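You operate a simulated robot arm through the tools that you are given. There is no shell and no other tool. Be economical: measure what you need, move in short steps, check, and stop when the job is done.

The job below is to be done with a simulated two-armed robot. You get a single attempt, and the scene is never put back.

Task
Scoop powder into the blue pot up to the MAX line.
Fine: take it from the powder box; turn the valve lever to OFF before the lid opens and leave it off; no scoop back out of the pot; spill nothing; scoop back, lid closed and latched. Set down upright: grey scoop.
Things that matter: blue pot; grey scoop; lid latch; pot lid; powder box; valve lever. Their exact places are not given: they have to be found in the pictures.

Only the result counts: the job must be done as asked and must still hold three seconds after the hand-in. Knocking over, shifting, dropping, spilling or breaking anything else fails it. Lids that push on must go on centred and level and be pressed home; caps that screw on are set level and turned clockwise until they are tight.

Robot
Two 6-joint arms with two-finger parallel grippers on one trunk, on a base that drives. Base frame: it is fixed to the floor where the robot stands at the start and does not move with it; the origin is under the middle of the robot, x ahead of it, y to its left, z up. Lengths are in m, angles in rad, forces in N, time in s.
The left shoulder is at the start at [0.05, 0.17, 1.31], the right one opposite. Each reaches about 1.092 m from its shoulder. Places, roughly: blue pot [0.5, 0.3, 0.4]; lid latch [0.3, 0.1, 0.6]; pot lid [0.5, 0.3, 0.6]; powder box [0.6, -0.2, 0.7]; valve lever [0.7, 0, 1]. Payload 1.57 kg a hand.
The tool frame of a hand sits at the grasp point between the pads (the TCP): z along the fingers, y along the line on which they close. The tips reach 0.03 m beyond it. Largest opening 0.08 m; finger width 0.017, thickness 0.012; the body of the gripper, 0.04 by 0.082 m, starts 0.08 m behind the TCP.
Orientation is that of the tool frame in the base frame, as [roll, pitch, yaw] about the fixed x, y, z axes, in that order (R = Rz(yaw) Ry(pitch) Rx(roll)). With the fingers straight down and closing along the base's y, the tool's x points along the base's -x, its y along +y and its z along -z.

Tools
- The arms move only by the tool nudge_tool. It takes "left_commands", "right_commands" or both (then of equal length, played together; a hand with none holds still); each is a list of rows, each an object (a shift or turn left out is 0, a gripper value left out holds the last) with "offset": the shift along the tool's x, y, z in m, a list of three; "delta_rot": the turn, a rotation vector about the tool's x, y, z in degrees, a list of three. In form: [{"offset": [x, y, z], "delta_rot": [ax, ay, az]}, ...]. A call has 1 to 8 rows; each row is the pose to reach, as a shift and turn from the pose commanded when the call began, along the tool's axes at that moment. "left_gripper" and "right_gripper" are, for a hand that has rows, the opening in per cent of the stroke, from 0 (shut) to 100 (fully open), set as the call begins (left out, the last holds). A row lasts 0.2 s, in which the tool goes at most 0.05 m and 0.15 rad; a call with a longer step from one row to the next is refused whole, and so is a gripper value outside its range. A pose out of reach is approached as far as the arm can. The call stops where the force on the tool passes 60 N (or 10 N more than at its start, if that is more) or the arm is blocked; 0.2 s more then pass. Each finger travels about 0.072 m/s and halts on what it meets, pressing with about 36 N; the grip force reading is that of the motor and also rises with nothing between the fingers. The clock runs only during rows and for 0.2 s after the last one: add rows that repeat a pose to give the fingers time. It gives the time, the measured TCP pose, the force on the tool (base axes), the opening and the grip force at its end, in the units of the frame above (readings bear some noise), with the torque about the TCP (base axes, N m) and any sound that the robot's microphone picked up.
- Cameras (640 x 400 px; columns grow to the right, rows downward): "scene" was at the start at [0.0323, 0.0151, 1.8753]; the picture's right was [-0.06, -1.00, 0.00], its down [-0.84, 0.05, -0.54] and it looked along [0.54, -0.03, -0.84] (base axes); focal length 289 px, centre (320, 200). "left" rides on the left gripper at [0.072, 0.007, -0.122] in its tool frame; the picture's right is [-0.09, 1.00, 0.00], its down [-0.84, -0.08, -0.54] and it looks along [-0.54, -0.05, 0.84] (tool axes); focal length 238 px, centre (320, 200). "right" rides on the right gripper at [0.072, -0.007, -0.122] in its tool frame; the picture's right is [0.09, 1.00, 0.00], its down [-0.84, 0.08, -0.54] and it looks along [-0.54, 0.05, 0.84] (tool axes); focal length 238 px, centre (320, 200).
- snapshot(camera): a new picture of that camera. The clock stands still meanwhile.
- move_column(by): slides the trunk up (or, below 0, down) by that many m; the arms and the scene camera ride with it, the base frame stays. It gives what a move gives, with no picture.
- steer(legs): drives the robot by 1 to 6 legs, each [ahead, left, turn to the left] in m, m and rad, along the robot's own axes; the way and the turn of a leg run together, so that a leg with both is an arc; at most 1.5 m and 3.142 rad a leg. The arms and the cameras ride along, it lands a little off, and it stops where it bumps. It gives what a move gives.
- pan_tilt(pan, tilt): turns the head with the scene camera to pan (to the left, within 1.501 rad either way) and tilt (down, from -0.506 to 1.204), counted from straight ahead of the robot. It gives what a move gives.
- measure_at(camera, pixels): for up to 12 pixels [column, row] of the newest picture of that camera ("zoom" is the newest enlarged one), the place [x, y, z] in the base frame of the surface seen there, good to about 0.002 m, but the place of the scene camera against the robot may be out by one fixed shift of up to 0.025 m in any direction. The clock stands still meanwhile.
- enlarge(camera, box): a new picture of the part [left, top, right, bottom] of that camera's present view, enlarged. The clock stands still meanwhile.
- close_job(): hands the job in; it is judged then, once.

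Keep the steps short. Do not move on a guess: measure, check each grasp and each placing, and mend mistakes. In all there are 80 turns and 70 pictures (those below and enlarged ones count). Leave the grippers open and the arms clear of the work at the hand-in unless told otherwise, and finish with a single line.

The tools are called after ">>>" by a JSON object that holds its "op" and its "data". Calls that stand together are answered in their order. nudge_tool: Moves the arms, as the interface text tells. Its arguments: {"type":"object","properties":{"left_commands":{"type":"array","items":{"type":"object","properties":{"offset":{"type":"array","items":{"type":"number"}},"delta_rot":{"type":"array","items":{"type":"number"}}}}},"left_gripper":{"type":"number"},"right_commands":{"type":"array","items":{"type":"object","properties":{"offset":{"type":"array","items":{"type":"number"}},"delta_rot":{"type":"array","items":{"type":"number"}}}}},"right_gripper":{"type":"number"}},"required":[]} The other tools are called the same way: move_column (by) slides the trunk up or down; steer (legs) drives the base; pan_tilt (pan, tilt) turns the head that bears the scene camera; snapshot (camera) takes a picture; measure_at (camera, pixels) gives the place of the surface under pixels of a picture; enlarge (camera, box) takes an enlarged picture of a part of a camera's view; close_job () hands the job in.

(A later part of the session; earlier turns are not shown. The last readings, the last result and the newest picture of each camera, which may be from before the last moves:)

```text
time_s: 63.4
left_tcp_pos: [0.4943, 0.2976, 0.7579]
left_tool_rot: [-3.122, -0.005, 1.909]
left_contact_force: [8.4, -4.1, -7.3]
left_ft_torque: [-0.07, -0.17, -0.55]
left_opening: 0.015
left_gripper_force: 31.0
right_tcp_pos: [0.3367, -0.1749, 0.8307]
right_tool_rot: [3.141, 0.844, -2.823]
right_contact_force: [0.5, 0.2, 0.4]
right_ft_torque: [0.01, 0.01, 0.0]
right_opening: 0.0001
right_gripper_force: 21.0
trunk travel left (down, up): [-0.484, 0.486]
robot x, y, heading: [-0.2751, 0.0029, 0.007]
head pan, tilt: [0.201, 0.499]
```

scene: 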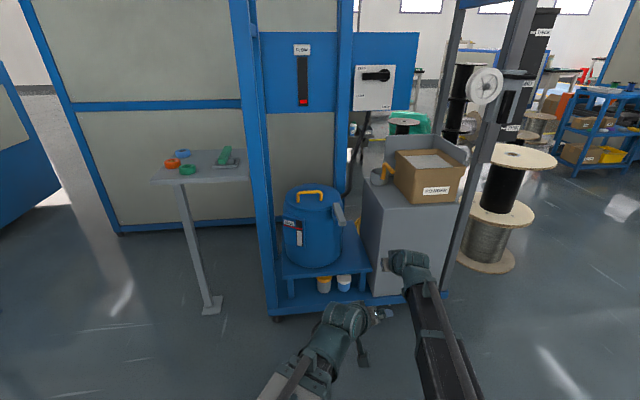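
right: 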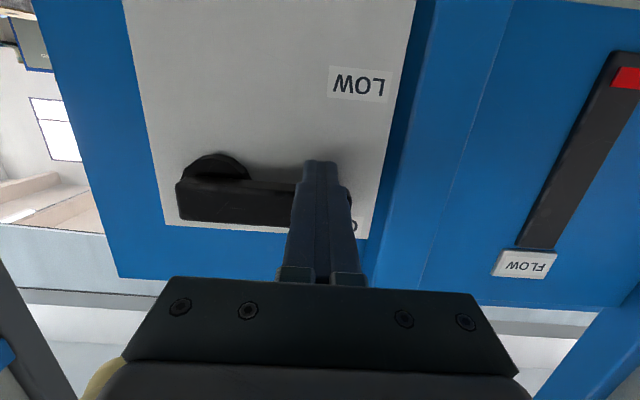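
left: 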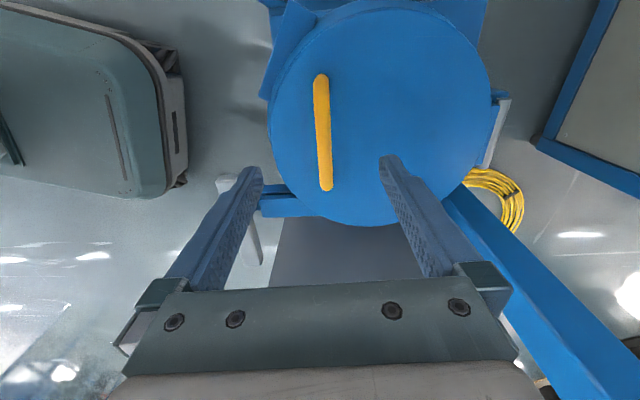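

About 36° open. Continuing towards 70°.

>>> {"op": "nudge_tool", "data": {"left_commands": [{"offset": [0, 0.016, 0]}]}}

>>> {"op": "move_column", "data": {"by": 0.0125}}

>>> {"op": "nudge_tool", "data": {"left_commands": [{"offset": [0, 0.017, 0]}]}}

>>> {"op": "move_column", "data": {"by": 0.0106}}

>>> {"op": "nudge_tool", "data": {"left_commands": [{"offset": [0, 0.018, 0]}]}}

>>> {"op": "move_column", "data": {"by": 0.0087}}

>>> {"op": "nudge_tool", "data": {"left_commands": [{"offset": [0, 0.019, 0]}]}}

>>> {"op": "move_column", "data": {"by": 0.0066}}

>>> {"op": "nudge_tool", "data": {"left_commands": [{"offset": [0, 0.01, 0]}, {"offset": [0, 0.02, 0]}]}}

>>> {"op": "move_column", "data": {"by": 0.005}}

>>> {"op": "snapshot", "data": {"camera": "scene"}}

```text
time_s: 63.8
left_tcp_pos: [0.5009, 0.2996, 0.7625]
left_tool_rot: [-3.117, -0.005, 1.909]
left_contact_force: [-22.2, -15.7, 24.7]
left_ft_torque: [-0.21, 0.14, -0.52]
left_opening: 0.0147
left_gripper_force: 30.9
right_tcp_pos: [0.3325, -0.1746, 0.834]
right_tool_rot: [3.141, 0.85, -2.822]
right_contact_force: [0.4, -0.3, -0.8]
right_ft_torque: [0.02, -0.03, -0.03]
right_opening: 0.0002
right_gripper_force: 21.7
trunk travel left (down, up): [-0.484, 0.486]
robot x, y, heading: [-0.2803, 0.0027, 0.008]
head pan, tilt: [0.201, 0.499]
```

```text
time_s: 64.4
left_tcp_pos: [0.5101, 0.3031, 0.7697]
left_tool_rot: [-3.124, -0.006, 1.909]
left_contact_force: [10.2, -6.7, -10.5]
left_ft_torque: [-0.13, -0.16, -0.61]
left_opening: 0.0149
left_gripper_force: 30.9
right_tcp_pos: [0.3371, -0.1745, 0.8439]
right_tool_rot: [3.14, 0.842, -2.823]
right_contact_force: [0.9, 0.4, 0.6]
right_ft_torque: [0.01, -0.01, 0.04]
right_opening: 0.0
right_gripper_force: 21.5
trunk travel left (down, up): [-0.496, 0.474]
robot x, y, heading: [-0.2739, -0.0002, 0.009]
head pan, tilt: [0.201, 0.499]
```

```text
time_s: 64.8
left_tcp_pos: [0.5178, 0.3068, 0.7756]
left_tool_rot: [-3.118, -0.005, 1.909]
left_contact_force: [-16.2, -14.5, 25.6]
left_ft_torque: [-0.24, 0.14, -0.49]
left_opening: 0.0149
left_gripper_force: 30.6
right_tcp_pos: [0.332, -0.1754, 0.8465]
right_tool_rot: [3.14, 0.847, -2.822]
right_contact_force: [-0.2, 1.1, -0.4]
right_ft_torque: [0.0, 0.01, 0.0]
right_opening: 0.0
right_gripper_force: 21.5
trunk travel left (down, up): [-0.496, 0.474]
robot x, y, heading: [-0.2775, -0.0007, 0.005]
head pan, tilt: [0.201, 0.499]
```

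```text
time_s: 65.4
left_tcp_pos: [0.526, 0.3086, 0.7802]
left_tool_rot: [-3.126, -0.006, 1.909]
left_contact_force: [11.3, -6.5, -14.0]
left_ft_torque: [-0.07, -0.14, -0.58]
left_opening: 0.0147
left_gripper_force: 31.0
right_tcp_pos: [0.3375, -0.1737, 0.8554]
right_tool_rot: [3.139, 0.843, -2.821]
right_contact_force: [0.3, -0.5, -0.3]
right_ft_torque: [-0.01, 0.01, -0.01]
right_opening: 0.0002
right_gripper_force: 21.4
trunk travel left (down, up): [-0.507, 0.463]
robot x, y, heading: [-0.2782, 0.0027, 0.012]
head pan, tilt: [0.201, 0.499]
```

```text
time_s: 65.8
left_tcp_pos: [0.5359, 0.3122, 0.7852]
left_tool_rot: [-3.12, -0.004, 1.907]
left_contact_force: [-11.3, -13.4, 22.9]
left_ft_torque: [-0.26, 0.08, -0.55]
left_opening: 0.0146
left_gripper_force: 30.9
right_tcp_pos: [0.3328, -0.1763, 0.8569]
right_tool_rot: [3.14, 0.848, -2.821]
right_contact_force: [0.4, -0.9, -0.1]
right_ft_torque: [0.03, 0.0, 0.02]
right_opening: 0.0
right_gripper_force: 21.2
trunk travel left (down, up): [-0.507, 0.463]
robot x, y, heading: [-0.2764, 0.0021, 0.005]
head pan, tilt: [0.201, 0.499]
```

```text
time_s: 66.3
left_tcp_pos: [0.5441, 0.315, 0.7882]
left_tool_rot: [-3.124, -0.005, 1.911]
left_contact_force: [10.9, -8.9, -15.4]
left_ft_torque: [-0.06, -0.14, -0.61]
left_opening: 0.0148
left_gripper_force: 31.1
right_tcp_pos: [0.3367, -0.1739, 0.863]
right_tool_rot: [3.141, 0.843, -2.822]
right_contact_force: [-1.0, 0.5, -0.4]
right_ft_torque: [-0.01, 0.01, -0.01]
right_opening: 0.0
right_gripper_force: 21.1
trunk travel left (down, up): [-0.516, 0.454]
robot x, y, heading: [-0.2751, 0.005, 0.007]
head pan, tilt: [0.201, 0.499]
```

```text
time_s: 66.8
left_tcp_pos: [0.5552, 0.317, 0.7934]
left_tool_rot: [-3.119, -0.004, 1.908]
left_contact_force: [-6.5, -13.1, 18.4]
left_ft_torque: [-0.22, 0.07, -0.61]
left_opening: 0.015
left_gripper_force: 30.6
right_tcp_pos: [0.3336, -0.1738, 0.8656]
right_tool_rot: [3.139, 0.846, -2.822]
right_contact_force: [0.0, 0.2, 0.0]
right_ft_torque: [0.0, -0.03, 0.03]
right_opening: 0.0002
right_gripper_force: 20.8
trunk travel left (down, up): [-0.516, 0.454]
robot x, y, heading: [-0.277, -0.0017, 0.007]
head pan, tilt: [0.201, 0.499]
```

```text
time_s: 67.3
left_tcp_pos: [0.5623, 0.3204, 0.7962]
left_tool_rot: [-3.123, -0.006, 1.91]
left_contact_force: [8.7, -10.0, -16.2]
left_ft_torque: [-0.1, -0.11, -0.54]
left_opening: 0.0148
left_gripper_force: 30.7
right_tcp_pos: [0.3368, -0.1737, 0.8701]
right_tool_rot: [3.139, 0.843, -2.822]
right_contact_force: [0.2, 0.3, -0.1]
right_ft_torque: [-0.02, 0.01, 0.0]
right_opening: 0.0
right_gripper_force: 21.4
trunk travel left (down, up): [-0.522, 0.448]
robot x, y, heading: [-0.2756, 0.001, 0.009]
head pan, tilt: [0.201, 0.499]
```

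```text
time_s: 67.9
left_tcp_pos: [0.5758, 0.3248, 0.7996]
left_tool_rot: [-3.121, -0.005, 1.907]
left_contact_force: [-2.5, -12.5, 12.9]
left_ft_torque: [-0.19, 0.1, -0.57]
left_opening: 0.0148
left_gripper_force: 30.8
right_tcp_pos: [0.3356, -0.1759, 0.8724]
right_tool_rot: [3.14, 0.846, -2.822]
right_contact_force: [0.3, 0.5, -0.2]
right_ft_torque: [-0.01, 0.01, 0.01]
right_opening: 0.0
right_gripper_force: 21.6
trunk travel left (down, up): [-0.522, 0.448]
robot x, y, heading: [-0.2742, -0.0002, 0.011]
head pan, tilt: [0.201, 0.499]
```

```text
time_s: 68.5
left_tcp_pos: [0.5788, 0.3254, 0.7991]
left_tool_rot: [-3.119, -0.006, 1.908]
left_contact_force: [7.1, -10.9, -19.7]
left_ft_torque: [-0.06, -0.1, -0.57]
left_opening: 0.0147
left_gripper_force: 30.8
right_tcp_pos: [0.3354, -0.1743, 0.8757]
right_tool_rot: [3.139, 0.841, -2.823]
right_contact_force: [0.4, -0.1, 0.2]
right_ft_torque: [0.0, 0.0, -0.03]
right_opening: 0.0003
right_gripper_force: 21.3
trunk travel left (down, up): [-0.527, 0.443]
robot x, y, heading: [-0.2772, 0.0071, 0.006]
head pan, tilt: [0.201, 0.499]
```

```text
28 pictures are left
```

scene: 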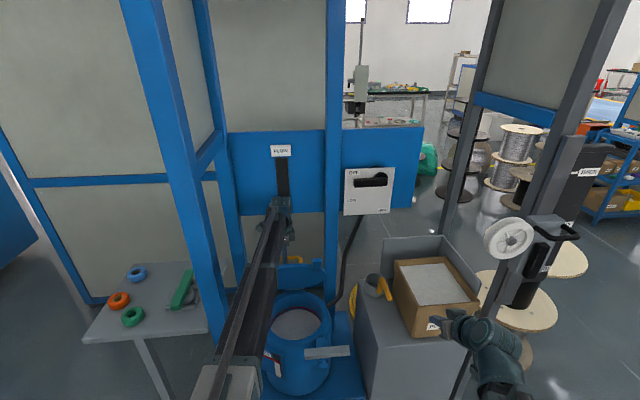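

Lid is at about 63° and powder is visible in the pot. Before going on, I'll loosen the grip slightly with the bar still captive, to see if the lid stays by itself.

>>> {"op": "nudge_tool", "data": {"left_commands": [{"offset": [0, 0, 0]}, {"offset": [0, 0, 0]}, {"offset": [0, 0, 0]}, {"offset": [0, 0, 0]}], "left_gripper": 45}}

>>> {"op": "snapshot", "data": {"camera": "left"}}

```text
time_s: 69.5
left_tcp_pos: [0.5758, 0.3257, 0.8016]
left_tool_rot: [-3.122, -0.006, 1.909]
left_contact_force: [-0.2, 0.1, 0.8]
left_ft_torque: [-0.01, -0.04, 0.01]
left_opening: 0.0363
left_gripper_force: 0.0
right_tcp_pos: [0.3355, -0.1742, 0.8754]
right_tool_rot: [-3.141, 0.844, -2.822]
right_contact_force: [-0.1, 0.1, 0.1]
right_ft_torque: [0.01, 0.0, 0.03]
right_opening: 0.0
right_gripper_force: 21.5
trunk travel left (down, up): [-0.527, 0.443]
robot x, y, heading: [-0.2724, -0.0016, 0.009]
head pan, tilt: [0.201, 0.499]
```

```text
27 pictures are left
```

left: 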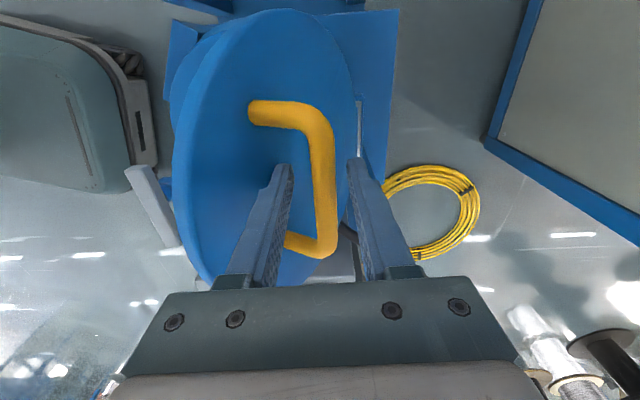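

The bar floats free between the pads with zero force, so the hinge holds the lid by friction. I'll push it another few degrees with the front finger, then lift the hand away.

>>> {"op": "nudge_tool", "data": {"left_commands": [{"offset": [0, 0.012, 0]}, {"offset": [0, 0.024, 0]}, {"offset": [0, 0.036, 0]}, {"offset": [0, 0.044, 0]}, {"offset": [0, 0.044, 0]}]}}

>>> {"op": "nudge_tool", "data": {"left_commands": [{"offset": [0, -0.012, 0]}, {"offset": [0, -0.012, 0]}]}}

>>> {"op": "move_column", "data": {"by": 0.1}}

>>> {"op": "snapshot", "data": {"camera": "left"}}

```text
time_s: 70.7
left_tcp_pos: [0.6181, 0.3408, 0.8027]
left_tool_rot: [-3.121, -0.005, 1.909]
left_contact_force: [-2.3, -0.7, 0.9]
left_ft_torque: [0.0, 0.03, -0.04]
left_opening: 0.0377
left_gripper_force: 1.5
right_tcp_pos: [0.3352, -0.1738, 0.8756]
right_tool_rot: [-3.142, 0.844, -2.819]
right_contact_force: [-0.5, 0.0, -0.3]
right_ft_torque: [-0.02, 0.0, 0.0]
right_opening: 0.0001
right_gripper_force: 20.9
trunk travel left (down, up): [-0.527, 0.443]
robot x, y, heading: [-0.2748, 0.0033, 0.007]
head pan, tilt: [0.201, 0.499]
```

```text
time_s: 71.2
left_tcp_pos: [0.6067, 0.3365, 0.8026]
left_tool_rot: [-3.12, -0.005, 1.909]
left_contact_force: [-1.1, 0.0, 0.3]
left_ft_torque: [0.02, 0.0, 0.0]
left_opening: 0.0359
left_gripper_force: 0.0
right_tcp_pos: [0.3349, -0.1736, 0.8768]
right_tool_rot: [-3.141, 0.845, -2.819]
right_contact_force: [-1.0, 0.0, -0.2]
right_ft_torque: [-0.01, -0.01, 0.0]
right_opening: 0.0
right_gripper_force: 21.6
trunk travel left (down, up): [-0.527, 0.443]
robot x, y, heading: [-0.2773, 0.0037, 0.011]
head pan, tilt: [0.201, 0.499]
```

```text
time_s: 72.6
left_tcp_pos: [0.606, 0.3374, 0.9017]
left_tool_rot: [-3.122, -0.004, 1.907]
left_contact_force: [0.4, 0.6, -0.9]
left_ft_torque: [0.0, 0.0, 0.04]
left_opening: 0.0361
left_gripper_force: 0.0
right_tcp_pos: [0.3353, -0.1741, 0.9748]
right_tool_rot: [-3.141, 0.845, -2.819]
right_contact_force: [0.2, 0.6, -0.3]
right_ft_torque: [0.02, 0.02, 0.0]
right_opening: 0.0
right_gripper_force: 21.7
trunk travel left (down, up): [-0.627, 0.343]
robot x, y, heading: [-0.2781, 0.0024, 0.008]
head pan, tilt: [0.201, 0.499]
```

```text
26 pictures are left
```

left: 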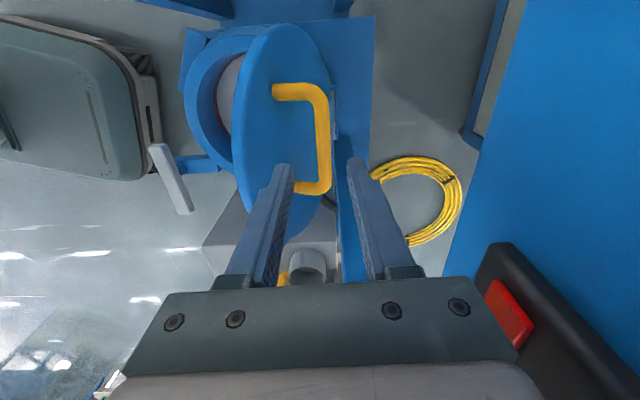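

The lid stays at about 72°. I'm retracting the left hand over the lid's top edge towards the robot and bringing the right hand back to fingers down.

>>> {"op": "move_column", "data": {"by": 0.03}}

>>> {"op": "nudge_tool", "data": {"left_commands": [{"offset": [0, -0.044, 0]}, {"offset": [0, -0.088, 0]}, {"offset": [0, -0.132, 0]}, {"offset": [0, -0.176, 0]}, {"offset": [0, -0.22, 0]}, {"offset": [0, -0.264, 0]}, {"offset": [0, -0.308, 0]}, {"offset": [0.0, -0.34, 0]}], "right_commands": [{"delta_rot": [0, 8, 0]}, {"delta_rot": [0, 16, 0]}, {"delta_rot": [0, 24, 0]}, {"delta_rot": [0, 32, 0]}, {"delta_rot": [0, 40, 0]}, {"delta_rot": [0, 48.4, 0]}, {"offset": [0, 0, 0], "delta_rot": [0, 48.4, 0]}, {"delta_rot": [0, 48.4, 0]}], "right_gripper": 100}}

>>> {"op": "snapshot", "data": {"camera": "scene"}}

```text
time_s: 73.3
left_tcp_pos: [0.6079, 0.3371, 0.9315]
left_tool_rot: [-3.118, -0.006, 1.91]
left_contact_force: [0.2, 0.4, 0.0]
left_ft_torque: [0.01, 0.02, 0.0]
left_opening: 0.0362
left_gripper_force: 0.1
right_tcp_pos: [0.3356, -0.1746, 1.0068]
right_tool_rot: [-3.141, 0.844, -2.821]
right_contact_force: [0.1, -0.4, 0.0]
right_ft_torque: [-0.02, 0.01, -0.01]
right_opening: 0.0
right_gripper_force: 21.5
trunk travel left (down, up): [-0.657, 0.313]
robot x, y, heading: [-0.2737, -0.0005, 0.01]
head pan, tilt: [0.201, 0.499]
```

```text
time_s: 75.1
left_tcp_pos: [0.2847, 0.2232, 0.9326]
left_tool_rot: [-3.122, -0.005, 1.909]
left_contact_force: [0.5, -1.0, 0.8]
left_ft_torque: [-0.02, 0.0, -0.04]
left_opening: 0.0358
left_gripper_force: 0.0
left hand out of reach, approached as far as the arm can: row 1, 2, 7, 8
right_tcp_pos: [0.3317, -0.172, 0.9327]
right_tool_rot: [3.142, 0.0, -2.821]
right_contact_force: [0.5, -0.4, 0.2]
right_ft_torque: [-0.01, -0.02, 0.0]
right_opening: 0.0802
right_gripper_force: 0.1
right hand out of reach, approached as far as the arm can: row 1, 2, 3, 4, 5, 6, 7, 8
trunk travel left (down, up): [-0.657, 0.313]
robot x, y, heading: [-0.2759, 0.0037, 0.01]
head pan, tilt: [0.201, 0.499]
```

```text
25 pictures are left
```

scene: 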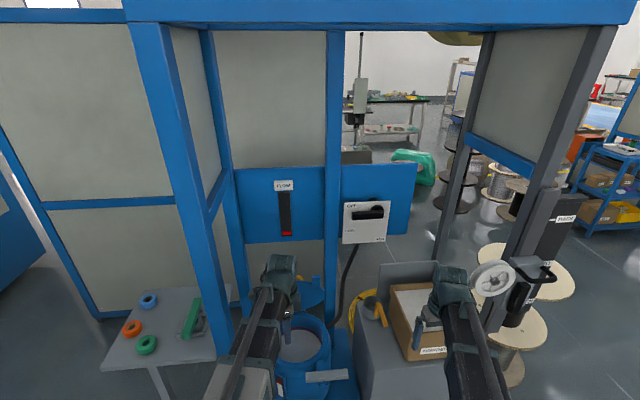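

Shifting the left hand aside (left) and moving the right hand over the scoop handle for a close look.

>>> {"op": "nudge_tool", "data": {"right_commands": [{"offset": [-0.04, 0.006, 0]}, {"offset": [-0.08, 0.012, 0]}, {"offset": [-0.12, 0.018, 0]}, {"offset": [-0.16, 0.024, 0]}, {"offset": [-0.19, 0.03, 0]}, {"offset": [-0.21, 0.0385, 0]}, {"offset": [-0.21, 0.0385, 0]}], "left_commands": [{"offset": [0.02, 0, 0]}, {"offset": [0.04, 0, 0]}, {"offset": [0.06, 0, 0]}, {"offset": [0.08, 0, 0]}, {"offset": [0.1, 0, 0]}, {"offset": [0.1, 0, 0]}, {"offset": [0.1, 0, 0]}]}}

>>> {"op": "snapshot", "data": {"camera": "right"}}

```text
time_s: 76.7
left_tcp_pos: [0.2534, 0.3178, 0.9324]
left_tool_rot: [-3.12, -0.005, 1.91]
left_contact_force: [0.5, 0.5, -0.5]
left_ft_torque: [-0.02, 0.02, 0.04]
left_opening: 0.0357
left_gripper_force: 0.0
right_tcp_pos: [0.5213, -0.0696, 0.9318]
right_tool_rot: [-3.141, 0.0, -2.822]
right_contact_force: [-0.4, -0.9, 0.4]
right_ft_torque: [-0.02, 0.0, -0.03]
right_opening: 0.0801
right_gripper_force: 0.1
right hand out of reach, approached as far as the arm can: row 2
trunk travel left (down, up): [-0.657, 0.313]
robot x, y, heading: [-0.2807, -0.0008, 0.016]
head pan, tilt: [0.201, 0.499]
```

```text
24 pictures are left
```

right: 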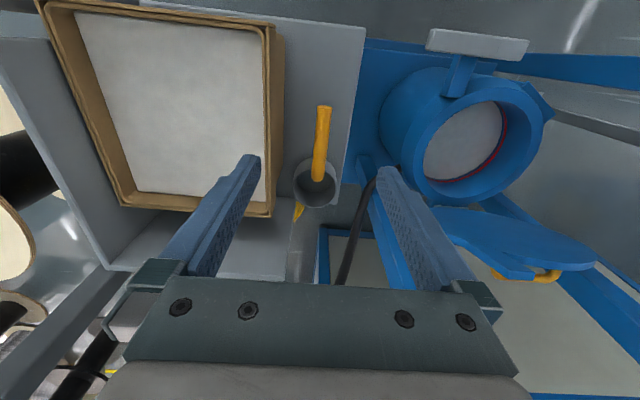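

Measuring the scoop, box and pot from here.

>>> {"op": "measure_at", "data": {"camera": "right", "pixels": [[324, 112], [321, 150], [318, 175], [312, 192], [316, 163], [336, 180], [300, 175], [298, 210], [180, 20], [190, 100], [240, 120], [160, 180]]}}

>>> {"op": "measure_at", "data": {"camera": "right", "pixels": [[465, 145], [440, 165], [480, 130], [503, 130], [462, 180], [430, 150], [400, 130], [530, 130], [470, 85], [265, 25], [272, 200], [130, 205]]}}

>>> {"op": "enlarge", "data": {"camera": "right", "box": [280, 90, 360, 230]}}

>>> {"op": "enlarge", "data": {"camera": "right", "box": [400, 80, 560, 220]}}

```text
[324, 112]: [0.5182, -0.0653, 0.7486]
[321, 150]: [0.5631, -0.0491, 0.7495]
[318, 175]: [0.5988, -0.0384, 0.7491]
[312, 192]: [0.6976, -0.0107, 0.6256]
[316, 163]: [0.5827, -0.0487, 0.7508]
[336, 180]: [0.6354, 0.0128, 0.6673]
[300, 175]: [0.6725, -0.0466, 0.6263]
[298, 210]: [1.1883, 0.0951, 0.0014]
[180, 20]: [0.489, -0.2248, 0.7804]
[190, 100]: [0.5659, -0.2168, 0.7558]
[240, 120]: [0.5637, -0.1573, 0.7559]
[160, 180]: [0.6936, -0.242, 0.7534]
```

```text
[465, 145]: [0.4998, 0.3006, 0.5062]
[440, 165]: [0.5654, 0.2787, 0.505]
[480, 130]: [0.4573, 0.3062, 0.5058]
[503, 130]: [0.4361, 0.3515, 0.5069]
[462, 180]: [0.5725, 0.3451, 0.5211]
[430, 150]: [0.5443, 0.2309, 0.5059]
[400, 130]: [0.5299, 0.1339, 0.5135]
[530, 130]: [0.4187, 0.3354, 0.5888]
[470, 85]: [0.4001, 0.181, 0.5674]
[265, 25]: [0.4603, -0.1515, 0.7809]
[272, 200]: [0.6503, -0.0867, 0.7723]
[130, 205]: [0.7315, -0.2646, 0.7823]
```

```text
2.86 times, centred on (320, 160) of right
```

zoom: 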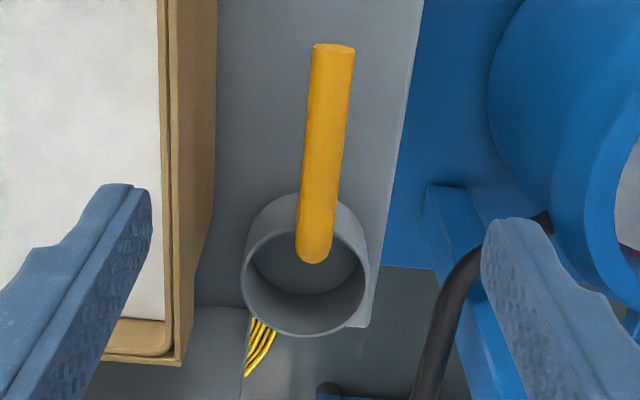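

```text
2.86 times, centred on (480, 150) of right
```

zoom: 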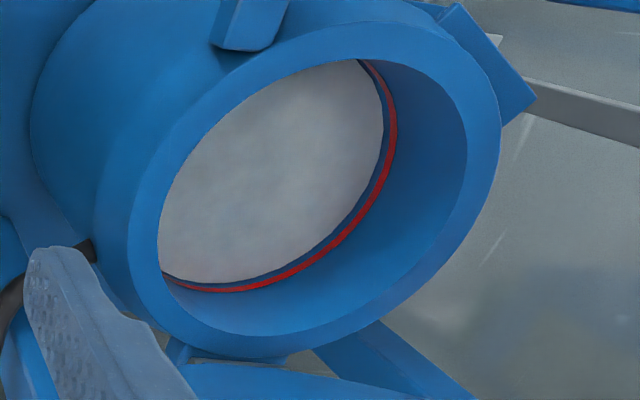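

>>> {"op": "measure_at", "data": {"camera": "zoom", "pixels": [[393, 130], [375, 190], [350, 228], [330, 245], [290, 272], [240, 290], [385, 110], [345, 220], [440, 70], [465, 170], [250, 335], [170, 200]]}}

```text
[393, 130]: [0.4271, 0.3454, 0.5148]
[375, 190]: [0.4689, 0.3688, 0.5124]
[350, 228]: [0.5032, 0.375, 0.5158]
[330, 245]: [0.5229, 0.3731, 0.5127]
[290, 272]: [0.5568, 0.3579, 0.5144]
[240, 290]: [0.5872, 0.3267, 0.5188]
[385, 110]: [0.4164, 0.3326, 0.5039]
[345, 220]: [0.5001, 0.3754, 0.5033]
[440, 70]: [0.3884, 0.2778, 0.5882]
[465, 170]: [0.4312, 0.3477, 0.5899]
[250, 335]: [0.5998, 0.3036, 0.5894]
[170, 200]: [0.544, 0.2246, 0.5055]
```

Powder is at z≈0.506 and the red MAX ring at z≈0.514. The inner radius is about 0.105 around [0.50,0.27], so roughly 0.3 L is needed. Now measuring the cup rim.

>>> {"op": "measure_at", "data": {"camera": "right", "pixels": [[294, 186], [336.5, 188], [317, 206.5], [305, 203], [329, 203], [315, 185], [322, 195], [337, 180], [300, 162], [333, 165], [319, 178], [316, 180]]}}

```text
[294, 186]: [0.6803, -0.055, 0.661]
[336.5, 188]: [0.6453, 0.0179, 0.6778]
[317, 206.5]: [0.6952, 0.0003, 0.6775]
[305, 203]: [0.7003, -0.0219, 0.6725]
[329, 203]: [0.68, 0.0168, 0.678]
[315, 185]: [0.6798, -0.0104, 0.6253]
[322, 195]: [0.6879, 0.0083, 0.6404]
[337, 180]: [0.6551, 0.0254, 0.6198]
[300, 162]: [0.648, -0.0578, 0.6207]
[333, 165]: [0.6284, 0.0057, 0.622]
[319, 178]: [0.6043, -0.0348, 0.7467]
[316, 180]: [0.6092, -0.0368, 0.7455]
```

Cup: centre ≈[0.66,-0.021], rim z≈0.678. Handle axis z≈0.74, running back towards the robot. I'll align the right hand over the handle next to its post with a half-open gripper (the box wall is close), lower, and grip.

>>> {"op": "nudge_tool", "data": {"right_commands": [{"offset": [-0.025, 0.002, 0]}, {"offset": [-0.05, 0.004, 0]}, {"offset": [-0.074, 0.006, 0]}, {"offset": [-0.074, 0.006, 0]}], "right_gripper": 55}}

>>> {"op": "move_column", "data": {"by": -0.189}}

>>> {"op": "snapshot", "data": {"camera": "right"}}

```text
time_s: 77.7
left_tcp_pos: [0.2528, 0.3178, 0.9328]
left_tool_rot: [-3.12, -0.006, 1.909]
left_contact_force: [0.4, -0.1, 0.0]
left_ft_torque: [0.03, 0.04, -0.01]
left_opening: 0.036
left_gripper_force: 0.1
right_tcp_pos: [0.5895, -0.0416, 0.9313]
right_tool_rot: [3.141, 0.0, -2.82]
right_contact_force: [0.3, -0.6, 0.2]
right_ft_torque: [0.02, 0.02, 0.02]
right_opening: 0.044
right_gripper_force: 0.0
trunk travel left (down, up): [-0.657, 0.313]
robot x, y, heading: [-0.2771, -0.0002, 0.009]
head pan, tilt: [0.201, 0.499]
```

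```text
time_s: 79.8
left_tcp_pos: [0.2527, 0.3165, 0.7437]
left_tool_rot: [-3.12, -0.007, 1.91]
left_contact_force: [-0.4, 1.0, 0.6]
left_ft_torque: [0.0, -0.02, -0.01]
left_opening: 0.0361
left_gripper_force: 0.0
right_tcp_pos: [0.5887, -0.0431, 0.7441]
right_tool_rot: [-3.141, -0.001, -2.819]
right_contact_force: [-0.5, 0.4, 0.0]
right_ft_torque: [0.0, 0.04, -0.04]
right_opening: 0.044
right_gripper_force: 0.0
trunk travel left (down, up): [-0.468, 0.502]
robot x, y, heading: [-0.2751, 0.007, 0.011]
head pan, tilt: [0.201, 0.499]
```

```text
21 pictures are left
```

right: 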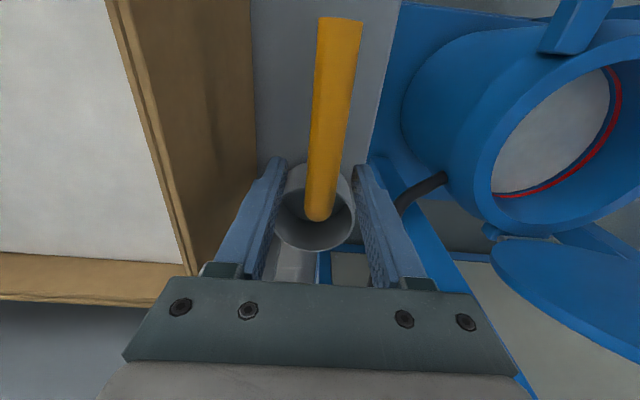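

The handle is between the fingers. Gripping, lifting a little and checking that the scoop stays level.

>>> {"op": "nudge_tool", "data": {"right_commands": [{"offset": [0, 0, 0]}, {"offset": [0, 0, 0]}, {"offset": [0, 0, 0]}, {"offset": [0, 0, 0]}], "right_gripper": 0}}

>>> {"op": "move_column", "data": {"by": 0.19}}

>>> {"op": "snapshot", "data": {"camera": "right"}}

```text
time_s: 80.8
left_tcp_pos: [0.2538, 0.3167, 0.7437]
left_tool_rot: [-3.12, -0.005, 1.909]
left_contact_force: [-0.3, 0.1, -0.6]
left_ft_torque: [0.0, -0.02, 0.01]
left_opening: 0.0359
left_gripper_force: 0.0
right_tcp_pos: [0.5901, -0.0432, 0.7431]
right_tool_rot: [3.14, 0.0, -2.819]
right_contact_force: [-0.2, -0.6, 1.1]
right_ft_torque: [-0.02, 0.03, 0.0]
right_opening: 0.0183
right_gripper_force: 32.4
trunk travel left (down, up): [-0.468, 0.502]
robot x, y, heading: [-0.2749, 0.0016, 0.015]
head pan, tilt: [0.201, 0.499]
```

```text
time_s: 82.9
left_tcp_pos: [0.2527, 0.319, 0.9331]
left_tool_rot: [-3.122, -0.006, 1.91]
left_contact_force: [-0.2, 0.2, 0.5]
left_ft_torque: [0.02, 0.02, 0.04]
left_opening: 0.0359
left_gripper_force: 0.1
right_tcp_pos: [0.59, -0.0429, 0.9338]
right_tool_rot: [-3.141, -0.001, -2.82]
right_contact_force: [0.3, 0.3, -2.4]
right_ft_torque: [-0.04, 0.12, -0.02]
right_opening: 0.0182
right_gripper_force: 32.5
trunk travel left (down, up): [-0.658, 0.312]
robot x, y, heading: [-0.2759, 0.0026, 0.011]
head pan, tilt: [0.201, 0.499]
```

```text
20 pictures are left
```

right: 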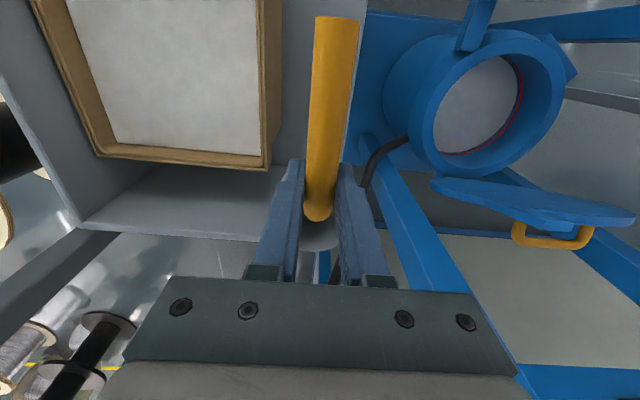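

The scoop is held level (2.4 N). Moving it over the box.

>>> {"op": "nudge_tool", "data": {"right_commands": [{"offset": [0.018, -0.032, 0]}, {"offset": [0.035, -0.064, 0]}, {"offset": [0.053, -0.095, 0]}, {"offset": [0.07, -0.127, 0]}, {"offset": [0.088, -0.159, 0]}, {"offset": [0.088, -0.159, 0]}]}}

>>> {"op": "snapshot", "data": {"camera": "right"}}

```text
time_s: 84.3
left_tcp_pos: [0.2533, 0.3177, 0.9326]
left_tool_rot: [-3.12, -0.005, 1.908]
left_contact_force: [-0.9, 0.1, 1.3]
left_ft_torque: [0.02, -0.04, -0.05]
left_opening: 0.0362
left_gripper_force: 0.2
right_tcp_pos: [0.5575, -0.2203, 0.9332]
right_tool_rot: [3.139, -0.001, -2.821]
right_contact_force: [-0.4, -0.4, -1.3]
right_ft_torque: [-0.02, 0.13, 0.02]
right_opening: 0.0179
right_gripper_force: 32.9
trunk travel left (down, up): [-0.658, 0.312]
robot x, y, heading: [-0.2751, 0.003, 0.01]
head pan, tilt: [0.201, 0.499]
```

```text
19 pictures are left
```

right: 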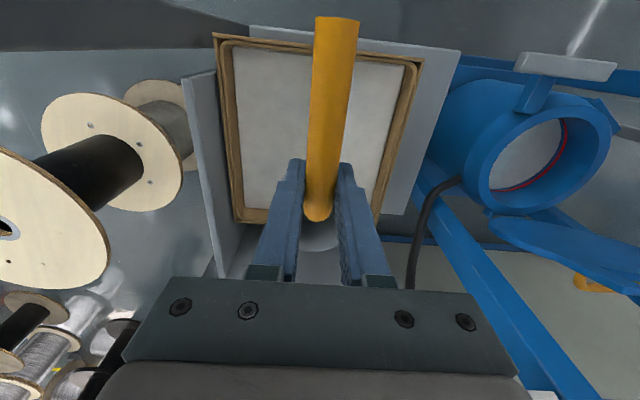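

>>> {"op": "measure_at", "data": {"camera": "right", "pixels": [[245, 212], [372, 213], [236, 60], [412, 75], [262, 50], [240, 205], [380, 185], [270, 100], [330, 240], [380, 205], [228, 45], [417, 62]]}}

```text
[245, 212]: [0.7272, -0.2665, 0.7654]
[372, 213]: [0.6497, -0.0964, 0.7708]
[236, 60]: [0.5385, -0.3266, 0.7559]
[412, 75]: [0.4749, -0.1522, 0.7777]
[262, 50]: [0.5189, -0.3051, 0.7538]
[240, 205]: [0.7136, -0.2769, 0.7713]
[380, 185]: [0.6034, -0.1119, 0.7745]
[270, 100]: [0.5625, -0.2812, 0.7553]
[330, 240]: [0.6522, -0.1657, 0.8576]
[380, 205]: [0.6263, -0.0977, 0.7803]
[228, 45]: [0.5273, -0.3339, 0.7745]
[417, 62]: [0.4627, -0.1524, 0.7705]
```

The cup is centred in the box with about 16 mm clearance at the far wall. Lowering it into the powder.

>>> {"op": "move_column", "data": {"by": -0.1}}

>>> {"op": "move_column", "data": {"by": -0.024}}

>>> {"op": "snapshot", "data": {"camera": "right"}}

```text
time_s: 85.6
left_tcp_pos: [0.2536, 0.3172, 0.8334]
left_tool_rot: [-3.121, -0.006, 1.909]
left_contact_force: [-0.3, 0.3, 1.2]
left_ft_torque: [0.02, 0.01, -0.03]
left_opening: 0.0361
left_gripper_force: 0.1
right_tcp_pos: [0.5559, -0.2206, 0.8329]
right_tool_rot: [-3.141, 0.0, -2.821]
right_contact_force: [1.3, 0.8, -1.0]
right_ft_torque: [-0.01, 0.13, -0.02]
right_opening: 0.018
right_gripper_force: 32.5
trunk travel left (down, up): [-0.558, 0.412]
robot x, y, heading: [-0.2803, 0.0021, 0.013]
head pan, tilt: [0.201, 0.499]
```

```text
time_s: 86.3
left_tcp_pos: [0.2518, 0.318, 0.8106]
left_tool_rot: [-3.123, -0.004, 1.91]
left_contact_force: [0.6, -0.8, 0.0]
left_ft_torque: [-0.01, -0.02, 0.03]
left_opening: 0.0358
left_gripper_force: 0.0
right_tcp_pos: [0.5551, -0.221, 0.8114]
right_tool_rot: [-3.141, 0.001, -2.822]
right_contact_force: [-0.5, -2.0, 18.1]
right_ft_torque: [0.07, -0.41, -0.01]
right_opening: 0.0181
right_gripper_force: 32.9
trunk travel left (down, up): [-0.534, 0.436]
robot x, y, heading: [-0.2698, 0.0056, 0.01]
head pan, tilt: [0.201, 0.499]
```

```text
18 pictures are left
```

right: 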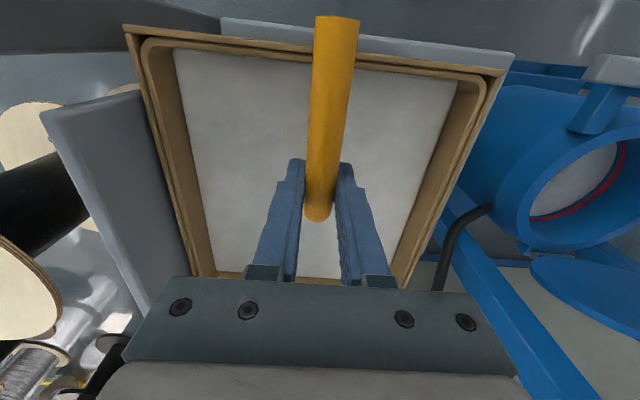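

An 18 N resistance, and the cup appears covered in powder. Lifting to weigh and look.

>>> {"op": "move_column", "data": {"by": 0.13}}

>>> {"op": "enlarge", "data": {"camera": "right", "box": [240, 140, 400, 290]}}

>>> {"op": "nudge_tool", "data": {"right_commands": [{"offset": [0, 0, 0]}, {"offset": [0, 0, 0]}]}}

```text
time_s: 87.9
left_tcp_pos: [0.2524, 0.3172, 0.9389]
left_tool_rot: [-3.12, -0.006, 1.911]
left_contact_force: [-0.7, 0.4, 0.5]
left_ft_torque: [-0.01, 0.01, -0.01]
left_opening: 0.0361
left_gripper_force: 0.0
right_tcp_pos: [0.5565, -0.2213, 0.9388]
right_tool_rot: [-3.141, -0.001, -2.821]
right_contact_force: [-1.0, 0.8, -2.2]
right_ft_torque: [-0.01, 0.13, 0.04]
right_opening: 0.018
right_gripper_force: 32.8
trunk travel left (down, up): [-0.664, 0.306]
robot x, y, heading: [-0.2781, 0.0015, 0.007]
head pan, tilt: [0.201, 0.499]
```

```text
2.67 times, centred on (320, 215) of right
```

zoom: 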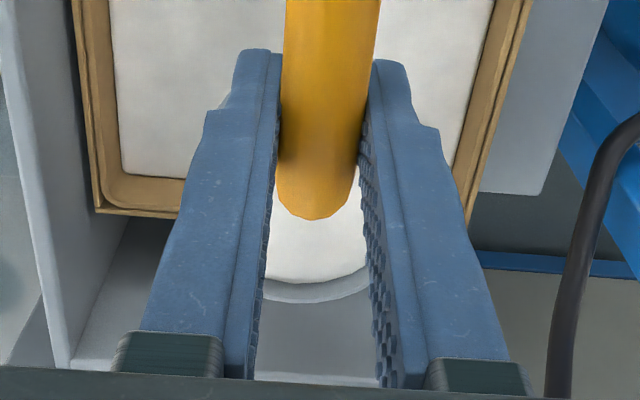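

```text
time_s: 88.5
left_tcp_pos: [0.2534, 0.3179, 0.9387]
left_tool_rot: [-3.12, -0.006, 1.909]
left_contact_force: [0.6, 1.1, 0.2]
left_ft_torque: [0.02, 0.0, -0.01]
left_opening: 0.036
left_gripper_force: 0.0
right_tcp_pos: [0.5562, -0.2196, 0.9374]
right_tool_rot: [3.142, -0.002, -2.821]
right_contact_force: [-0.1, 0.0, -2.4]
right_ft_torque: [-0.02, 0.12, -0.05]
right_opening: 0.0181
right_gripper_force: 33.2
trunk travel left (down, up): [-0.664, 0.306]
robot x, y, heading: [-0.2746, -0.0003, 0.009]
head pan, tilt: [0.201, 0.499]
```

The cup is full to the rim with powder, and the weight is unchanged. I'll carry it level and slowly towards the pot.

>>> {"op": "nudge_tool", "data": {"right_commands": [{"offset": [0, 0.015, 0]}, {"offset": [0, 0.04, 0]}, {"offset": [0, 0.07, 0]}, {"offset": [0, 0.1, 0]}, {"offset": [-0.003, 0.13, 0]}, {"offset": [-0.003, 0.16, 0]}, {"offset": [-0.003, 0.19, 0]}, {"offset": [-0.003, 0.22, 0]}]}}

>>> {"op": "nudge_tool", "data": {"right_commands": [{"offset": [0, 0.03, 0]}, {"offset": [0, 0.06, 0]}, {"offset": [0, 0.09, 0]}, {"offset": [0, 0.12, 0]}, {"offset": [-0.003, 0.15, 0]}, {"offset": [-0.003, 0.18, 0]}, {"offset": [-0.003, 0.21, 0]}, {"offset": [-0.003, 0.232, 0]}]}}

>>> {"op": "snapshot", "data": {"camera": "right"}}

>>> {"op": "snapshot", "data": {"camera": "scene"}}

```text
time_s: 90.3
left_tcp_pos: [0.254, 0.3173, 0.9387]
left_tool_rot: [-3.12, -0.005, 1.909]
left_contact_force: [0.3, 0.7, 0.4]
left_ft_torque: [0.03, 0.02, 0.05]
left_opening: 0.0358
left_gripper_force: 0.1
right_tcp_pos: [0.4887, -0.0114, 0.9387]
right_tool_rot: [3.141, 0.0, -2.821]
right_contact_force: [0.0, 0.2, -2.1]
right_ft_torque: [-0.02, 0.14, -0.02]
right_opening: 0.0183
right_gripper_force: 32.0
trunk travel left (down, up): [-0.664, 0.306]
robot x, y, heading: [-0.2763, 0.0006, 0.007]
head pan, tilt: [0.201, 0.499]
```

```text
time_s: 92.1
left_tcp_pos: [0.2535, 0.3178, 0.9389]
left_tool_rot: [-3.121, -0.005, 1.908]
left_contact_force: [0.0, 0.8, 0.3]
left_ft_torque: [-0.01, 0.0, -0.04]
left_opening: 0.0361
left_gripper_force: 0.1
right_tcp_pos: [0.4175, 0.2135, 0.9396]
right_tool_rot: [-3.141, -0.001, -2.822]
right_contact_force: [-0.3, -0.6, -2.1]
right_ft_torque: [-0.04, 0.1, -0.01]
right_opening: 0.0181
right_gripper_force: 31.9
trunk travel left (down, up): [-0.664, 0.306]
robot x, y, heading: [-0.2771, 0.0019, 0.007]
head pan, tilt: [0.201, 0.499]
```

```text
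16 pictures are left
```

right: 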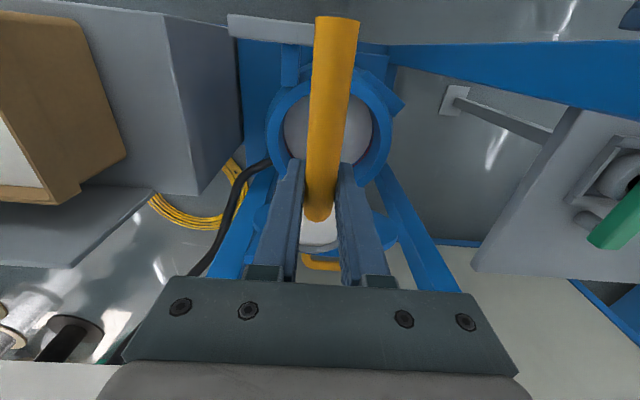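

```text
15 pictures are left
```

scene: 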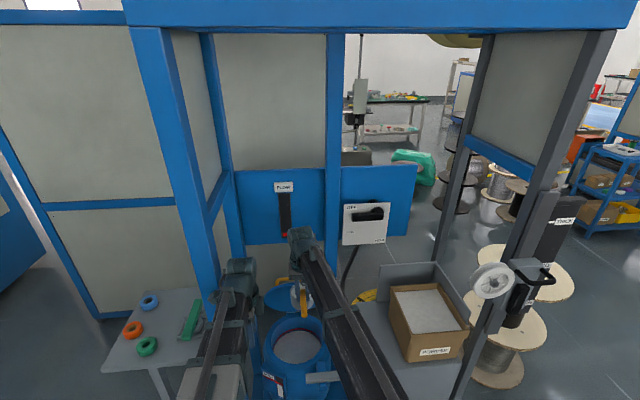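

The cup sits over the pot opening and still full. Lowering it closer, then rolling it gently to the right to 40°.

>>> {"op": "move_column", "data": {"by": -0.16}}

>>> {"op": "nudge_tool", "data": {"right_commands": [{"delta_rot": [-5, 0, 0]}, {"delta_rot": [-10, 0, 0]}, {"delta_rot": [-15, 0, 0]}]}}

```text
time_s: 93.9
left_tcp_pos: [0.2531, 0.3175, 0.7785]
left_tool_rot: [-3.122, -0.006, 1.909]
left_contact_force: [-1.1, 0.2, -0.1]
left_ft_torque: [0.01, -0.01, -0.01]
left_opening: 0.0359
left_gripper_force: 0.1
right_tcp_pos: [0.4174, 0.2136, 0.779]
right_tool_rot: [3.14, -0.001, -2.819]
right_contact_force: [0.2, 0.3, -1.7]
right_ft_torque: [-0.04, 0.11, 0.02]
right_opening: 0.018
right_gripper_force: 31.9
trunk travel left (down, up): [-0.504, 0.466]
robot x, y, heading: [-0.2758, 0.0008, 0.012]
head pan, tilt: [0.201, 0.499]
```

```text
time_s: 94.7
left_tcp_pos: [0.253, 0.3183, 0.7795]
left_tool_rot: [-3.12, -0.007, 1.909]
left_contact_force: [0.3, 0.1, 0.9]
left_ft_torque: [-0.02, 0.0, 0.02]
left_opening: 0.036
left_gripper_force: 0.1
right_tcp_pos: [0.417, 0.2146, 0.7865]
right_tool_rot: [2.879, 0.0, -2.82]
right_contact_force: [0.5, 0.2, -1.2]
right_ft_torque: [-0.11, 0.11, -0.02]
right_opening: 0.0182
right_gripper_force: 33.0
right hand out of reach, approached as far as the arm can: row 2, 3
trunk travel left (down, up): [-0.504, 0.466]
robot x, y, heading: [-0.2751, 0.0025, 0.007]
head pan, tilt: [0.201, 0.499]
```

The position held while rolling. Continuing the roll to 55°, then lowering, then on to 95°.

>>> {"op": "nudge_tool", "data": {"right_commands": [{"delta_rot": [-8, 0, 0]}, {"delta_rot": [-16, 0, 0]}, {"delta_rot": [-24, 0, 0]}, {"delta_rot": [-32, 0, 0]}, {"delta_rot": [-40, 0, 0]}]}}

>>> {"op": "move_column", "data": {"by": -0.06}}

>>> {"op": "snapshot", "data": {"camera": "scene"}}

```text
time_s: 95.9
left_tcp_pos: [0.2544, 0.3178, 0.7798]
left_tool_rot: [-3.119, -0.004, 1.91]
left_contact_force: [-0.2, 0.8, 0.3]
left_ft_torque: [0.0, 0.03, 0.02]
left_opening: 0.0358
left_gripper_force: 0.0
right_tcp_pos: [0.414, 0.214, 0.8731]
right_tool_rot: [2.181, 0.0, -2.82]
right_contact_force: [-0.4, 0.6, -2.2]
right_ft_torque: [-0.15, 0.05, 0.02]
right_opening: 0.018
right_gripper_force: 32.0
right hand out of reach, approached as far as the arm can: row 1, 2, 3, 4, 5
trunk travel left (down, up): [-0.504, 0.466]
robot x, y, heading: [-0.2772, 0.0023, 0.008]
head pan, tilt: [0.201, 0.499]
```

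```text
time_s: 96.9
left_tcp_pos: [0.2525, 0.3167, 0.7193]
left_tool_rot: [-3.121, -0.005, 1.909]
left_contact_force: [-0.6, 0.0, 0.2]
left_ft_torque: [0.01, 0.0, -0.01]
left_opening: 0.0364
left_gripper_force: 0.1
right_tcp_pos: [0.4141, 0.2142, 0.8121]
right_tool_rot: [2.184, 0.001, -2.821]
right_contact_force: [-0.5, 0.0, -2.3]
right_ft_torque: [-0.19, 0.06, 0.0]
right_opening: 0.0181
right_gripper_force: 32.9
trunk travel left (down, up): [-0.444, 0.526]
robot x, y, heading: [-0.2756, 0.0006, 0.008]
head pan, tilt: [0.201, 0.499]
```

```text
14 pictures are left
```

scene: 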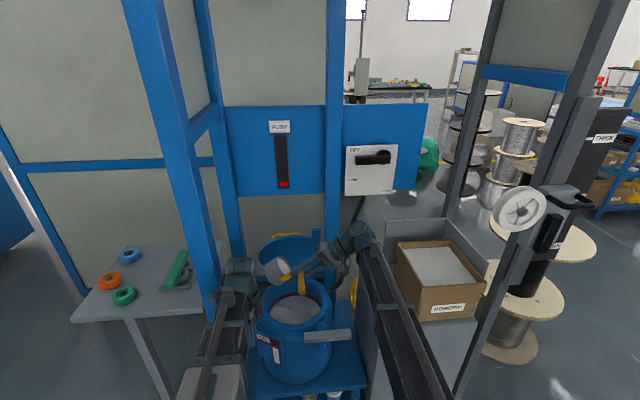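

Cup tilted over the pot with nothing visibly spilled. Continuing the roll to about 100°.

>>> {"op": "nudge_tool", "data": {"right_commands": [{"delta_rot": [-8, 0, 0]}, {"delta_rot": [-16, 0, 0]}, {"delta_rot": [-24, 0, 0]}, {"delta_rot": [-32, 0, 0]}, {"delta_rot": [-40, 0, 0]}, {"delta_rot": [-46, 0, 0]}, {"delta_rot": [-46, 0, 0]}, {"delta_rot": [-46, 0, 0]}]}}

>>> {"op": "enlarge", "data": {"camera": "scene", "box": [235, 190, 375, 390]}}

```text
time_s: 98.7
left_tcp_pos: [0.2534, 0.318, 0.7193]
left_tool_rot: [-3.122, -0.005, 1.91]
left_contact_force: [-0.1, 0.2, 0.5]
left_ft_torque: [0.01, -0.01, 0.0]
left_opening: 0.0363
left_gripper_force: 0.1
right_tcp_pos: [0.408, 0.2171, 0.9802]
right_tool_rot: [1.382, 0.001, -2.82]
right_contact_force: [0.3, 0.0, -1.8]
right_ft_torque: [-0.23, 0.05, 0.0]
right_opening: 0.018
right_gripper_force: 32.9
right hand out of reach, approached as far as the arm can: row 1, 2, 3, 4, 5, 6, 7, 8
trunk travel left (down, up): [-0.444, 0.526]
robot x, y, heading: [-0.2763, 0.0024, 0.015]
head pan, tilt: [0.201, 0.499]
```

```text
2.00 times, centred on (305, 290) of scene
```

zoom: 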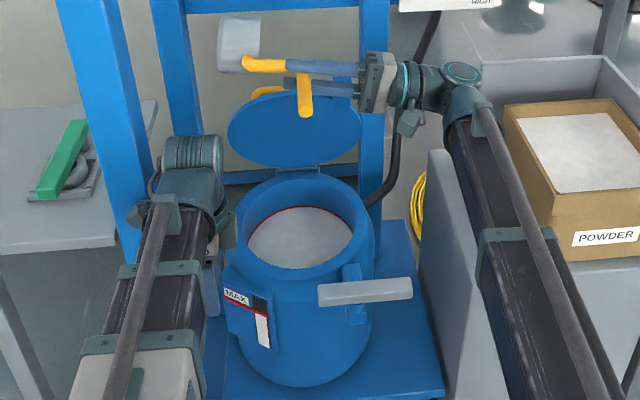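

The cup is emptied with no visible spill. Measuring the new powder level against the ring and gauge.

>>> {"op": "measure_at", "data": {"camera": "zoom", "pixels": [[300, 240], [280, 235], [325, 245], [300, 209], [262, 225], [345, 225], [275, 260], [258, 310], [262, 318], [262, 330], [300, 250], [310, 230]]}}

>>> {"op": "enlarge", "data": {"camera": "scene", "box": [275, 280, 345, 370]}}

```text
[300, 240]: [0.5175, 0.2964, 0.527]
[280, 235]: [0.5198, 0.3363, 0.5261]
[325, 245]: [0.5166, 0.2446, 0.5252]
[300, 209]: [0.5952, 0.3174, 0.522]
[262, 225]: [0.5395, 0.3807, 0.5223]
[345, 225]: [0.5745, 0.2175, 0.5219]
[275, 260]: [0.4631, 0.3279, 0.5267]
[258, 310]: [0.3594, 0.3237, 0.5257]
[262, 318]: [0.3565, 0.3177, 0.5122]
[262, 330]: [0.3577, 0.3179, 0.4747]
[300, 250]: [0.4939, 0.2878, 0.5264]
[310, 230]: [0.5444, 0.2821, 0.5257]
```

```text
4.44 times, centred on (310, 325) of scene
```

zoom: 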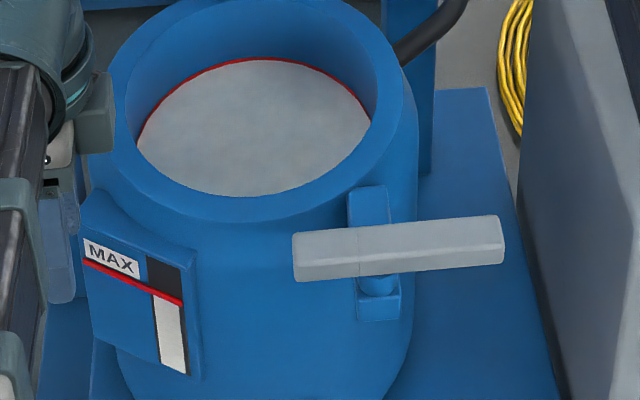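

The white gauge strip now meets the red line and the surface is at the red ring, so MAX is reached with one scoop. I'm raising the trunk and rolling the empty scoop upright.

>>> {"op": "move_column", "data": {"by": 0.14}}

>>> {"op": "nudge_tool", "data": {"right_commands": [{"delta_rot": [8, 0, 0]}, {"delta_rot": [16, 0, 0]}, {"delta_rot": [24, 0, 0]}, {"delta_rot": [32, 0, 0]}, {"delta_rot": [40, 0, 0]}, {"delta_rot": [48, 0, 0]}, {"delta_rot": [56, 0, 0]}, {"delta_rot": [64, 0, 0]}]}}

>>> {"op": "nudge_tool", "data": {"right_commands": [{"delta_rot": [8, 0, 0]}, {"delta_rot": [16, 0, 0]}, {"delta_rot": [24, 0, 0]}, {"delta_rot": [32, 0, 0]}, {"delta_rot": [36.8, 0, 0]}, {"delta_rot": [36.8, 0, 0]}]}}

```text
time_s: 100.4
left_tcp_pos: [0.2538, 0.3171, 0.8597]
left_tool_rot: [-3.122, -0.006, 1.91]
left_contact_force: [-1.4, 0.2, -0.8]
left_ft_torque: [-0.01, -0.04, -0.01]
left_opening: 0.036
left_gripper_force: 0.0
right_tcp_pos: [0.4074, 0.2189, 1.1203]
right_tool_rot: [1.383, 0.0, -2.818]
right_contact_force: [-0.1, -0.3, -1.8]
right_ft_torque: [-0.21, 0.08, 0.02]
right_opening: 0.0183
right_gripper_force: 32.9
trunk travel left (down, up): [-0.584, 0.386]
robot x, y, heading: [-0.2797, -0.001, 0.01]
head pan, tilt: [0.201, 0.499]
```

```text
time_s: 102.2
left_tcp_pos: [0.253, 0.3175, 0.8603]
left_tool_rot: [-3.121, -0.005, 1.91]
left_contact_force: [0.0, 0.1, 0.2]
left_ft_torque: [-0.03, -0.02, 0.02]
left_opening: 0.0362
left_gripper_force: 0.0
right_tcp_pos: [0.4016, 0.2117, 0.9025]
right_tool_rot: [2.498, 0.001, -2.819]
right_contact_force: [0.4, -0.5, -1.8]
right_ft_torque: [-0.12, 0.1, 0.01]
right_opening: 0.018
right_gripper_force: 32.2
right hand out of reach, approached as far as the arm can: row 1, 2, 3, 4, 5, 6, 7, 8
trunk travel left (down, up): [-0.584, 0.386]
robot x, y, heading: [-0.2765, -0.0026, 0.009]
head pan, tilt: [0.201, 0.499]
```

```text
time_s: 103.6
left_tcp_pos: [0.2519, 0.3178, 0.8595]
left_tool_rot: [-3.119, -0.006, 1.909]
left_contact_force: [-0.7, 0.1, -0.3]
left_ft_torque: [-0.02, 0.02, -0.01]
left_opening: 0.0359
left_gripper_force: 0.0
right_tcp_pos: [0.4069, 0.2179, 0.8593]
right_tool_rot: [-3.14, 0.0, -2.82]
right_contact_force: [-1.1, 0.4, -1.9]
right_ft_torque: [0.0, 0.16, -0.01]
right_opening: 0.0181
right_gripper_force: 32.8
right hand out of reach, approached as far as the arm can: row 1, 2, 3, 4, 5, 6
trunk travel left (down, up): [-0.584, 0.386]
robot x, y, heading: [-0.2749, 0.0043, 0.012]
head pan, tilt: [0.201, 0.499]
```

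Scoop is upright again. Moving it right along the machine first, then forward to its original spot.

>>> {"op": "nudge_tool", "data": {"right_commands": [{"offset": [0, -0.038, 0]}, {"offset": [0, -0.076, 0]}, {"offset": [0, -0.114, 0]}, {"offset": [0, -0.152, 0]}, {"offset": [0, -0.19, 0]}, {"offset": [0, -0.228, 0]}, {"offset": [0, -0.266, 0]}, {"offset": [0, -0.304, 0]}]}}

>>> {"op": "nudge_tool", "data": {"right_commands": [{"offset": [-0.025, 0, 0]}, {"offset": [-0.05, 0, 0]}, {"offset": [-0.075, 0, 0]}, {"offset": [-0.096, 0, 0]}, {"offset": [-0.096, 0, 0]}]}}

>>> {"op": "snapshot", "data": {"camera": "right"}}

```text
time_s: 105.4
left_tcp_pos: [0.2531, 0.3169, 0.8597]
left_tool_rot: [-3.119, -0.006, 1.909]
left_contact_force: [-0.6, 0.2, -0.4]
left_ft_torque: [-0.01, 0.03, -0.01]
left_opening: 0.0361
left_gripper_force: 0.0
right_tcp_pos: [0.5004, -0.0742, 0.8593]
right_tool_rot: [3.141, 0.0, -2.82]
right_contact_force: [-0.3, -0.7, -1.8]
right_ft_torque: [0.01, 0.09, 0.01]
right_opening: 0.0181
right_gripper_force: 33.3
right hand out of reach, approached as far as the arm can: row 7
trunk travel left (down, up): [-0.584, 0.386]
robot x, y, heading: [-0.2772, 0.0006, 0.01]
head pan, tilt: [0.201, 0.499]
```

```text
time_s: 106.6
left_tcp_pos: [0.253, 0.3171, 0.8594]
left_tool_rot: [-3.121, -0.005, 1.91]
left_contact_force: [0.6, 0.1, 0.0]
left_ft_torque: [0.01, 0.01, 0.04]
left_opening: 0.0361
left_gripper_force: 0.1
right_tcp_pos: [0.5919, -0.0433, 0.8587]
right_tool_rot: [3.141, 0.0, -2.819]
right_contact_force: [-0.7, -0.9, -2.0]
right_ft_torque: [-0.05, 0.15, 0.02]
right_opening: 0.0181
right_gripper_force: 32.3
right hand out of reach, approached as far as the arm can: row 1
trunk travel left (down, up): [-0.584, 0.386]
robot x, y, heading: [-0.2767, 0.0009, 0.012]
head pan, tilt: [0.201, 0.499]
```

```text
11 pictures are left
```

right: 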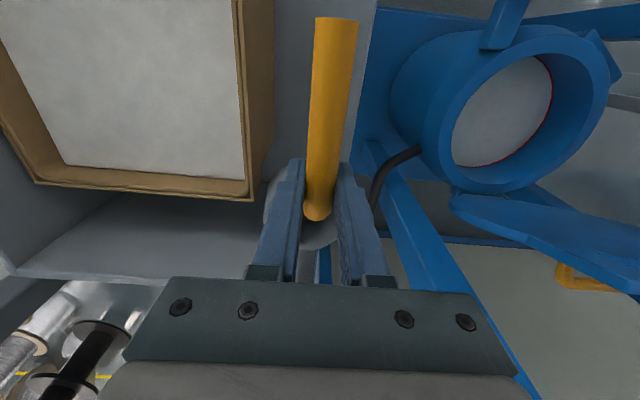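

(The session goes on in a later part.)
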